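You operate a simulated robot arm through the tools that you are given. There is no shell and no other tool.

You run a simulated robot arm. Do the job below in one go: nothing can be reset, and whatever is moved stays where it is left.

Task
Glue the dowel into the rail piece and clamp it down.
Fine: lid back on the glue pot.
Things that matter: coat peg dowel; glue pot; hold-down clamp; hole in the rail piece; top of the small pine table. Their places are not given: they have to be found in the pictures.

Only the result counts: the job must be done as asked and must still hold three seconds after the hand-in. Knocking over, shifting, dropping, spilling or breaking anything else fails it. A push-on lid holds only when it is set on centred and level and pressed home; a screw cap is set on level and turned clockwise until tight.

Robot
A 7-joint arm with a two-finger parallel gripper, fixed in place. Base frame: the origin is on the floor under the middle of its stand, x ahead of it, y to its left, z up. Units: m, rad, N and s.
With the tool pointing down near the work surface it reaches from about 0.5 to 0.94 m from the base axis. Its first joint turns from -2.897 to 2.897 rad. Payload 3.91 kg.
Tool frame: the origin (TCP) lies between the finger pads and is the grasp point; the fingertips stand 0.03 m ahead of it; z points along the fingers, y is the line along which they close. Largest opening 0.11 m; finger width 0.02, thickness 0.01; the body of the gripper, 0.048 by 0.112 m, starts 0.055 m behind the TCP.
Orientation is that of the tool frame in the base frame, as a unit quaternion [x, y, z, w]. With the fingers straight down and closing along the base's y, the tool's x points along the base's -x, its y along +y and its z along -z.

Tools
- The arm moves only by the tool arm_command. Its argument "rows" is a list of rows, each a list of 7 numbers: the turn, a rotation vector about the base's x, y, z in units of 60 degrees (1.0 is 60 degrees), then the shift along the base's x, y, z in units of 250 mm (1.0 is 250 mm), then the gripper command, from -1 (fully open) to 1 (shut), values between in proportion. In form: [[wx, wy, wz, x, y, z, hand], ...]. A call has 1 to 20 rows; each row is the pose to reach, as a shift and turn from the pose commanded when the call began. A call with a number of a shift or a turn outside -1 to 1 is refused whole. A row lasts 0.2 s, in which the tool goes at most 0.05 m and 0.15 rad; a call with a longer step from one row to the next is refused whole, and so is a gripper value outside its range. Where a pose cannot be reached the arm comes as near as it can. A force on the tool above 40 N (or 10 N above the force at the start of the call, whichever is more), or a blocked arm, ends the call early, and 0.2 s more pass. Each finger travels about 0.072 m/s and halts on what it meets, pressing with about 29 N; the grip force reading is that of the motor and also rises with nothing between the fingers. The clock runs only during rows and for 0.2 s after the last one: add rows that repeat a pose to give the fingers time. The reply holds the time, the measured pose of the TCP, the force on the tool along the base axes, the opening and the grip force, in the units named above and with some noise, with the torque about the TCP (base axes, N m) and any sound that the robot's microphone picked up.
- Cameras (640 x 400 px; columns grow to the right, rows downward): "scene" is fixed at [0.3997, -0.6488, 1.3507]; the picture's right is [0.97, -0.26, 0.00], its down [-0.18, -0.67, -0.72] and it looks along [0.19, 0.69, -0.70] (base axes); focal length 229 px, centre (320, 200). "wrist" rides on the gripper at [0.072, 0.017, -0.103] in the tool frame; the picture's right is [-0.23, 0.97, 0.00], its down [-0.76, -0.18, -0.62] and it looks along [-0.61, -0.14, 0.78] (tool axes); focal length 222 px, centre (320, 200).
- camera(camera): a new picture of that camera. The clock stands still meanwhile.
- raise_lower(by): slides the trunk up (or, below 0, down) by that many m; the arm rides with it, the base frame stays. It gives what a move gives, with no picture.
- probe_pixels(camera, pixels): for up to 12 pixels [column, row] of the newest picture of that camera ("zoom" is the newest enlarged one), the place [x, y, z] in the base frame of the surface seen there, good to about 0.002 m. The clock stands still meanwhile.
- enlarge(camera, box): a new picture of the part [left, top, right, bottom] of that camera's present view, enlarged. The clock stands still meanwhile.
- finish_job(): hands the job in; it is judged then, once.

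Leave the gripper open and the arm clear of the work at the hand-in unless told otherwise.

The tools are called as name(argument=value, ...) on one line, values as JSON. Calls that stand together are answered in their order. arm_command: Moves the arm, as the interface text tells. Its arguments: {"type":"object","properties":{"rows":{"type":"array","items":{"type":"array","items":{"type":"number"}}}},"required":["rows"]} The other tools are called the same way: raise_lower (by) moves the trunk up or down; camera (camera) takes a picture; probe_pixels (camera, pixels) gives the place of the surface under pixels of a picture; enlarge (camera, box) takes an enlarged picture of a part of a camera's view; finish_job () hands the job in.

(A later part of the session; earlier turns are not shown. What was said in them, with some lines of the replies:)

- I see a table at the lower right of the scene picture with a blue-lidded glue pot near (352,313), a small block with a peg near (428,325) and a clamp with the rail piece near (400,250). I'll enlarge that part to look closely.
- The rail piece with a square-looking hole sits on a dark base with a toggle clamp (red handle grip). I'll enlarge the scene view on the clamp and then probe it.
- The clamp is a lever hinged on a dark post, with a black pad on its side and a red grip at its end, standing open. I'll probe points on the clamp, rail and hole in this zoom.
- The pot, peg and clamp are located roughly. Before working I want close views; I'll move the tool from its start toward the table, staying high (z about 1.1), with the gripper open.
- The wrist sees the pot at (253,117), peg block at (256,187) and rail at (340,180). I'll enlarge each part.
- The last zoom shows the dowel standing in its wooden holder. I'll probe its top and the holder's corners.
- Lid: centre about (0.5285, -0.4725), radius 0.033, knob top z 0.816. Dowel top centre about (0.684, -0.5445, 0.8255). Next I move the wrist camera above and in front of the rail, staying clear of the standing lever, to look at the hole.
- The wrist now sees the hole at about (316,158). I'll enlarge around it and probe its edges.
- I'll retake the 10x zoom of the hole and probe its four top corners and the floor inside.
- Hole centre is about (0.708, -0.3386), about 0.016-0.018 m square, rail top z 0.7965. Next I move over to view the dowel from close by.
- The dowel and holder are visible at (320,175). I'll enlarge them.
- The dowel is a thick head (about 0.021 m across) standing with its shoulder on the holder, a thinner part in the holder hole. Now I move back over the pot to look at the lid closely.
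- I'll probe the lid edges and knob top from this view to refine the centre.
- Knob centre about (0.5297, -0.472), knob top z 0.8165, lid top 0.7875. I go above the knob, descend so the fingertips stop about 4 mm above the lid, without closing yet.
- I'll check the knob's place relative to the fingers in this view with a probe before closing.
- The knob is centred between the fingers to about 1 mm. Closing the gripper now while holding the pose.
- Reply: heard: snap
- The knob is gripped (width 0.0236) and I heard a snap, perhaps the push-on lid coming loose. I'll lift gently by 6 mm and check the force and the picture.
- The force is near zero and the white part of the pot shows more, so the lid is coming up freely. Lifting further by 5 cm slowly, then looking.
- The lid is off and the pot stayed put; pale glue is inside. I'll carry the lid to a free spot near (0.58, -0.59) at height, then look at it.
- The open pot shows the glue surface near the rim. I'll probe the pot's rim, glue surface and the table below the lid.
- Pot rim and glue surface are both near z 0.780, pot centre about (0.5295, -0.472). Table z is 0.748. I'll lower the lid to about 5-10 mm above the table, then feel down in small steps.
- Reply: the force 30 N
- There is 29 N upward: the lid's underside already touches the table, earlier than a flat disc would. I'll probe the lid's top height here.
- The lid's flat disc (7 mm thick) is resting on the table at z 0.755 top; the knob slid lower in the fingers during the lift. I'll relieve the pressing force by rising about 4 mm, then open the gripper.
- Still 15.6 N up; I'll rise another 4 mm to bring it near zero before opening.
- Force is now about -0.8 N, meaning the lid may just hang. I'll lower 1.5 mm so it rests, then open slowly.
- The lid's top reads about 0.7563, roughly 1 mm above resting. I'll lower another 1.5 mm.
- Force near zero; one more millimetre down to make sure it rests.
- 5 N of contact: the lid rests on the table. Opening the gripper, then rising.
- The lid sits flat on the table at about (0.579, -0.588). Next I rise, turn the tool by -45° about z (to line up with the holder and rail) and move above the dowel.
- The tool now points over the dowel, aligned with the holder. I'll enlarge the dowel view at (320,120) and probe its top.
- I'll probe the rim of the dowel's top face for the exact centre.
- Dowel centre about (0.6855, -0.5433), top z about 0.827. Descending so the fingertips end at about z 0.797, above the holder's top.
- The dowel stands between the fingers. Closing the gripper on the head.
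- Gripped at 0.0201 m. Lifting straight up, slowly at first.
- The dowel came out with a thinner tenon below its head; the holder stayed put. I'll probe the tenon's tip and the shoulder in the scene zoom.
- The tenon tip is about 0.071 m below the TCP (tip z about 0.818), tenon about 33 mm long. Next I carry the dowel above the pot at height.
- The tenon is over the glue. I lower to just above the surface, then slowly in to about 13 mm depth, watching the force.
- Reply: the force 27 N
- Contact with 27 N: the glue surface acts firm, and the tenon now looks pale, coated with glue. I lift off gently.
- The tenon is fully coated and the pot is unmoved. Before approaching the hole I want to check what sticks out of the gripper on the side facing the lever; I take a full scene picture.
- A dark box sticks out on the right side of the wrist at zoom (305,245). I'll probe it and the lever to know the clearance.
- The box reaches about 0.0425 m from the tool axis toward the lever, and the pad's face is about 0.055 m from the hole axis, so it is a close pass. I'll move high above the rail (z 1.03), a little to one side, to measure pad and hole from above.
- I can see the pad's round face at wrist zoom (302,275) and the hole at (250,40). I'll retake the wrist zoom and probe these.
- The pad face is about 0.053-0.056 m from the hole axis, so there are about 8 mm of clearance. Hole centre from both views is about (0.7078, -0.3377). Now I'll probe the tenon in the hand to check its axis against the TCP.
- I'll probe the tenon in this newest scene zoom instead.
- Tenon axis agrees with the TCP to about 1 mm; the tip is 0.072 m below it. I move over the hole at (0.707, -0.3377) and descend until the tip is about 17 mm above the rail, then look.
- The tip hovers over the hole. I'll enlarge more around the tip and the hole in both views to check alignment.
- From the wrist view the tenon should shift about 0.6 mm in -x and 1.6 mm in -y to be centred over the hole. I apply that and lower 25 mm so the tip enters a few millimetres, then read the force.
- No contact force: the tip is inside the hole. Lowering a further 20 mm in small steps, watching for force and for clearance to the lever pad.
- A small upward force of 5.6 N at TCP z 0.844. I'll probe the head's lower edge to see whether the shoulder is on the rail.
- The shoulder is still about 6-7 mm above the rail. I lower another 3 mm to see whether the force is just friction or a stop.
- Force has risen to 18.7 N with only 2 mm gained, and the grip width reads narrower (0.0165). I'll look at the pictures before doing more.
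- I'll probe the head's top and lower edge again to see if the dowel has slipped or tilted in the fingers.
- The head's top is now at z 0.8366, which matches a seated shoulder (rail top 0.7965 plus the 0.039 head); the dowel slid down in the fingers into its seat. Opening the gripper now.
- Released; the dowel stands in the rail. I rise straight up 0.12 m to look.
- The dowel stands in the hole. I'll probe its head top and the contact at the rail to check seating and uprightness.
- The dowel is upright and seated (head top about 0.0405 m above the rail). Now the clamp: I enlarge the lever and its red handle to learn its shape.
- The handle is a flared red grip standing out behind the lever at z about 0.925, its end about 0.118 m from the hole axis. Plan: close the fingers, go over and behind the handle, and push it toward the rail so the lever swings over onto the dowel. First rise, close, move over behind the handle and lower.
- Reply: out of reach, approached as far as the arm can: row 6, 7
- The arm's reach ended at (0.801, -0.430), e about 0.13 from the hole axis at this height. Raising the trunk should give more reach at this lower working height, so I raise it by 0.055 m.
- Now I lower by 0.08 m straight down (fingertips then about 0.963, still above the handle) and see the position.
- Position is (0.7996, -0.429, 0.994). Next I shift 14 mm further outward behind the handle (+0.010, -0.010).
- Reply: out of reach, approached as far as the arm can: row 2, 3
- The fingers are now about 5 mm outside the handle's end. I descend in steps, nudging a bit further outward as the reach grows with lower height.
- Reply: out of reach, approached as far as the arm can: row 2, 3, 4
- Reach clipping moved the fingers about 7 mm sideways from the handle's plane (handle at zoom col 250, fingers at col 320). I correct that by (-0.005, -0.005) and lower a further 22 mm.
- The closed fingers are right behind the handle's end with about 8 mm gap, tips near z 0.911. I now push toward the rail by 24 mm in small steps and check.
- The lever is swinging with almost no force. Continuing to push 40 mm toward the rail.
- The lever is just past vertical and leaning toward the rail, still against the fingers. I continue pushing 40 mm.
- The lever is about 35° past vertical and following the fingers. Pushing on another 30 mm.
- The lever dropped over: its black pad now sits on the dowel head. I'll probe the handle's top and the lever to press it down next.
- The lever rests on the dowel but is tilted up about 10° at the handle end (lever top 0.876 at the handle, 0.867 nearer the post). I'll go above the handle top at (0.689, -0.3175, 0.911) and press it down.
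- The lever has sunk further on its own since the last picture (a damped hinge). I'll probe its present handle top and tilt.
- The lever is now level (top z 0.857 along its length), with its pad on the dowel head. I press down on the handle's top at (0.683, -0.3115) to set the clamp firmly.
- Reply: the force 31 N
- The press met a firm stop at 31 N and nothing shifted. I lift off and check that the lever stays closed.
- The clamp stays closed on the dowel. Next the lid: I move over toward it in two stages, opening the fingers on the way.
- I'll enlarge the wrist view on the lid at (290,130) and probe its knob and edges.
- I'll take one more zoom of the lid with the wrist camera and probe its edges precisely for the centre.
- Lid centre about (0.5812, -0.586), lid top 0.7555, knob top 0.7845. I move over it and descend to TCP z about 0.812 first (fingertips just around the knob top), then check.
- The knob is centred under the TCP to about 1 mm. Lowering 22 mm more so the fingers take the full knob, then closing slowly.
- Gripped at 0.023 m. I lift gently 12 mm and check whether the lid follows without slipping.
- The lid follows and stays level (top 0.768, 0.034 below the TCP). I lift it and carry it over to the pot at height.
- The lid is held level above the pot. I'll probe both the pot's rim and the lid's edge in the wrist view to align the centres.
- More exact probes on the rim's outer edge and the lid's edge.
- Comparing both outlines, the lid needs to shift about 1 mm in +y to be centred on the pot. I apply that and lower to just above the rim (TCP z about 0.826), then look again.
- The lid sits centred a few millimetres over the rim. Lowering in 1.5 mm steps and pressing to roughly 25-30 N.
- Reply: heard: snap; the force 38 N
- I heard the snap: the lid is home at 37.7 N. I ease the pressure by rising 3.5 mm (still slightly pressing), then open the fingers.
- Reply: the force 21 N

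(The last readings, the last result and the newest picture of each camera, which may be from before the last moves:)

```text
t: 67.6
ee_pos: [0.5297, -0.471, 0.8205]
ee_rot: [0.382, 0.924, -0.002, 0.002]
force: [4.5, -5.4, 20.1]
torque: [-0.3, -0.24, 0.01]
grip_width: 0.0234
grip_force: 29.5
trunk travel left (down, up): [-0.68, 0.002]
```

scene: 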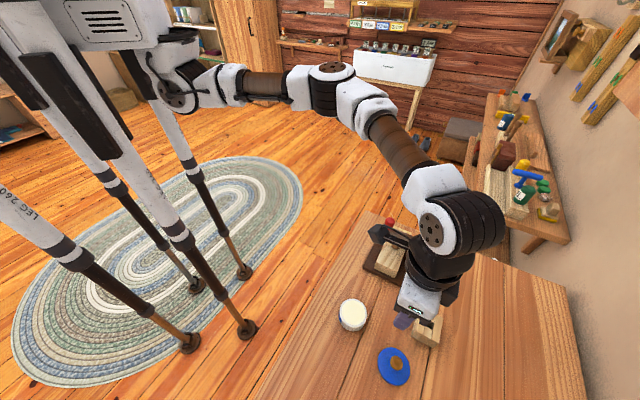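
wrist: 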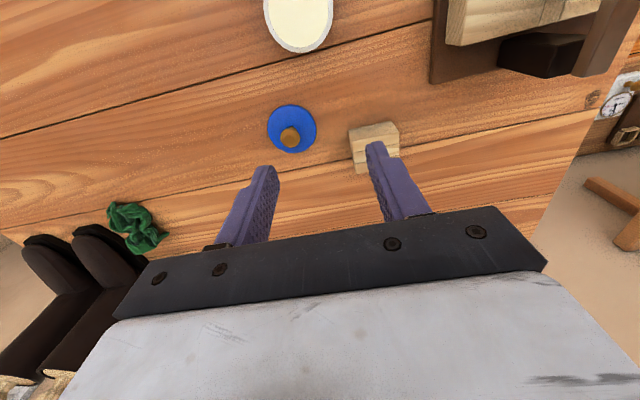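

20 N left. I rise 1.5 mm more while starting to open the fingers.

arm_command(rows=[[0, 0, 0, 0, 0, 0.006, 1], [0, 0, 0, 0, 0, 0.006, 0.5], [0, 0, 0, 0, 0, 0.006, 0.3], [0, 0, 0, 0, 0, 0.006, 0.1], [0, 0, 0, 0, 0, 0.006, 0.0], [0, 0, 0, 0, 0, 0.006, 0.0]])

enlarge(camera="wrist", box=[220, 60, 420, 210])

```text
t: 69.0
ee_pos: [0.5299, -0.4697, 0.8202]
ee_rot: [0.383, 0.924, 0.0, 0.001]
force: [0.1, 0.4, 1.3]
torque: [0.01, 0.07, 0.02]
grip_width: 0.0546
grip_force: 0.1
trunk travel left (down, up): [-0.68, 0.002]
```

```text
2.67 times, centred on (320, 135) of wrist
```

zoom: 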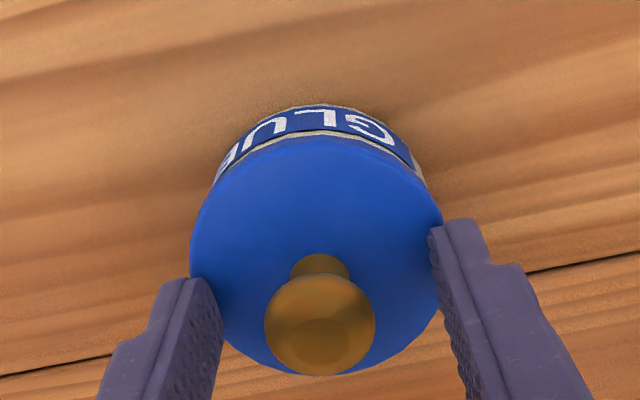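

Released with no further sound. I rise straight up and inspect the lid.

arm_command(rows=[[0, 0, 0, 0, 0, 0.03, 0], [0, 0, 0, 0, 0, 0.1, 0], [0, 0, 0, 0, 0, 0.25, 0], [0, 0, 0, 0, 0, 0.4, 0], [0, 0, 0, 0, 0, 0.48, 0], [0, 0, 0, 0, 0, 0.48, 0]])

enlarge(camera="wrist", box=[270, 60, 370, 160])

probe_pixels(camera="zoom", pixels=[[240, 150], [400, 150], [320, 80], [320, 250], [230, 200], [410, 200], [260, 100], [380, 100]])

enlarge(camera="scene", box=[315, 280, 395, 350])

```text
t: 70.4
ee_pos: [0.5292, -0.4708, 0.943]
ee_rot: [0.383, 0.924, 0.0, 0.0]
force: [0.7, -1.0, -0.4]
torque: [-0.05, -0.01, 0.0]
grip_width: 0.0551
grip_force: 0.1
trunk travel left (down, up): [-0.68, 0.002]
```

```text
4.00 times, centred on (320, 110) of wrist
```

zoom: 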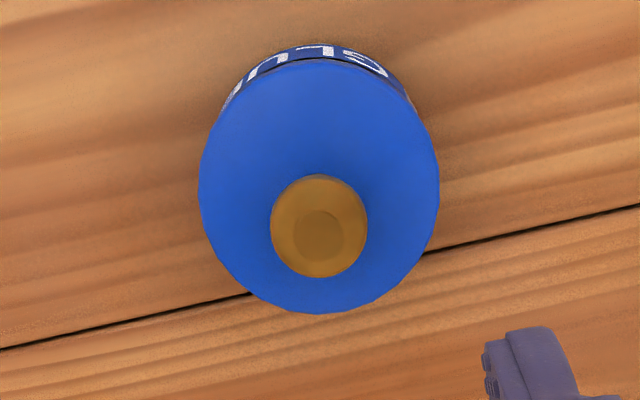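

```text
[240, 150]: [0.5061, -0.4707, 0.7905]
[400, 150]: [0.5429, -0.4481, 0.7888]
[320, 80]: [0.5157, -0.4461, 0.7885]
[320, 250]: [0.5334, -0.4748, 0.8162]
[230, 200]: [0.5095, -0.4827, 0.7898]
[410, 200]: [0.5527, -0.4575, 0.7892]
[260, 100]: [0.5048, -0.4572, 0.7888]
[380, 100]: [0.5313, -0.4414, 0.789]
```

```text
5.71 times, centred on (355, 315) of scene
```

zoom: 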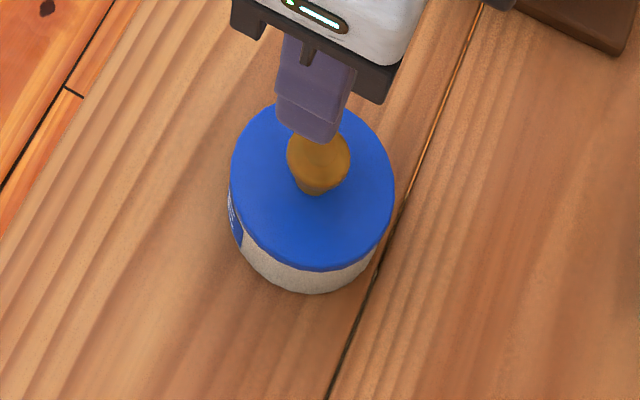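

The lid is level (z 0.789 all round, as at the start) and centred. I now withdraw the arm to a clear spot with the gripper fully open and check the whole scene.

arm_command(rows=[[0, 0, 0, -0.05, 0.05, 0.15, -0.3], [0, 0, 0, -0.15, 0.12, 0.28, -0.6], [0, 0, 0, -0.27, 0.2, 0.38, -1], [0, 0, 0, -0.38, 0.3, 0.45, -1], [0, 0, 0, -0.42, 0.36, 0.5, -1], [0, 0, 0, -0.42, 0.36, 0.5, -1]])

camera(camera="scene")

enlarge(camera="scene", box=[330, 205, 460, 345])

enlarge(camera="scene", box=[370, 205, 430, 265])

```text
t: 71.8
ee_pos: [0.425, -0.381, 1.0678]
ee_rot: [0.382, 0.924, -0.002, 0.001]
force: [-0.8, -0.9, 0.0]
torque: [0.01, -0.02, -0.02]
grip_width: 0.11
grip_force: 0.0
trunk travel left (down, up): [-0.68, 0.002]
```

```text
taken
```

scene: 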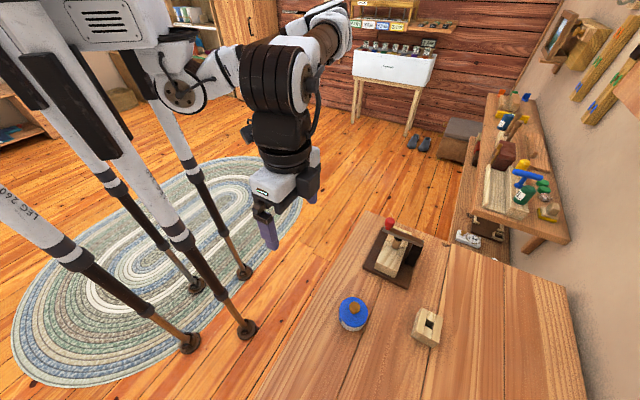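

```text
2.86 times, centred on (395, 275) of scene
```

zoom: 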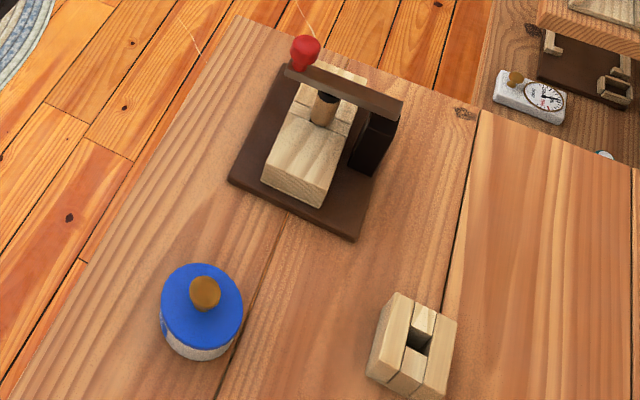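

```text
6.67 times, centred on (400, 235) of scene
```

zoom: 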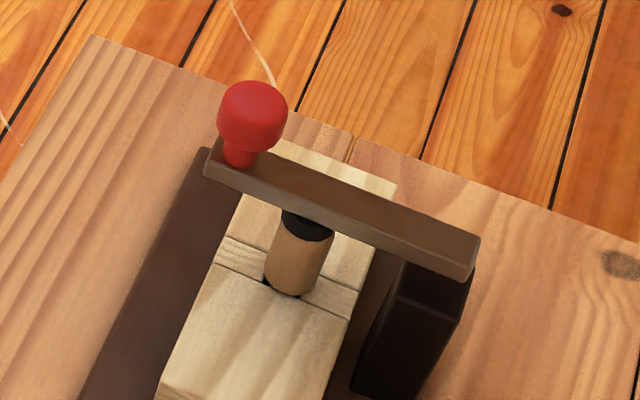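

Pot lidded, holder empty and in place, lever closed with its pad on the dowel. One last probe of the lever and dowel to confirm nothing is creeping.

probe_pixels(camera="zoom", pixels=[[235, 165], [300, 185], [380, 215], [455, 245], [300, 228], [310, 222], [295, 250], [280, 290], [250, 260], [325, 300]])

enlarge(camera="scene", box=[385, 225, 415, 255])

```text
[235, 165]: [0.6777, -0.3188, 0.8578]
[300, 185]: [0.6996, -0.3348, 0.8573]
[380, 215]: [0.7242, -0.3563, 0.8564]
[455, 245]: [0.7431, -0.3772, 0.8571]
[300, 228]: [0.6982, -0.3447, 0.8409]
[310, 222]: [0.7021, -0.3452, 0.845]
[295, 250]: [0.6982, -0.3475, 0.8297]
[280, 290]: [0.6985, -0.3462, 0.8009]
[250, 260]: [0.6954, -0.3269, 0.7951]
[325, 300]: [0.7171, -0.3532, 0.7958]
```

```text
13.33 times, centred on (400, 240) of scene
```

zoom: 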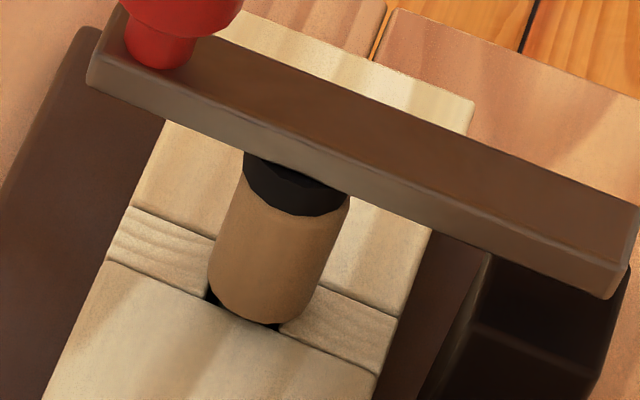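

The lever is level (z 0.857) with its pad pressing squarely on the dowel head. The dowel is seated in the rail and the lid is home on the pot. The gripper is open and the arm is clear, so I hand in the job.

finish_job()

```text
The job is handed in.
```

The dowel is glued into the rail piece and clamped, the lid is back on the glue pot, and the job is handed in. I don't have the judge's result.

- **Dowel:** I touched its tenon to the glue, which coated the whole tenon. It now stands upright in the hole with its shoulder on the rail.
- **Clamp:** The lever is closed and level, with its pad on the dowel's head. I pressed the handle down with about 31 N. It met a firm stop, but I heard no click from the clamp. It stayed closed for the roughly 17 s until hand-in.
- **Glue pot:** The lid went on centred and level and snapped home at about 38 N. The pot ended up where it started.
- **Rest of the table:** The dowel's wooden holder looked unmoved in the last pictures, and nothing was knocked over or spilled.

The gripper is open and the arm is clear of the table. The trunk is still raised 0.055 m from its start, because I needed the extra reach to get behind the clamp handle.
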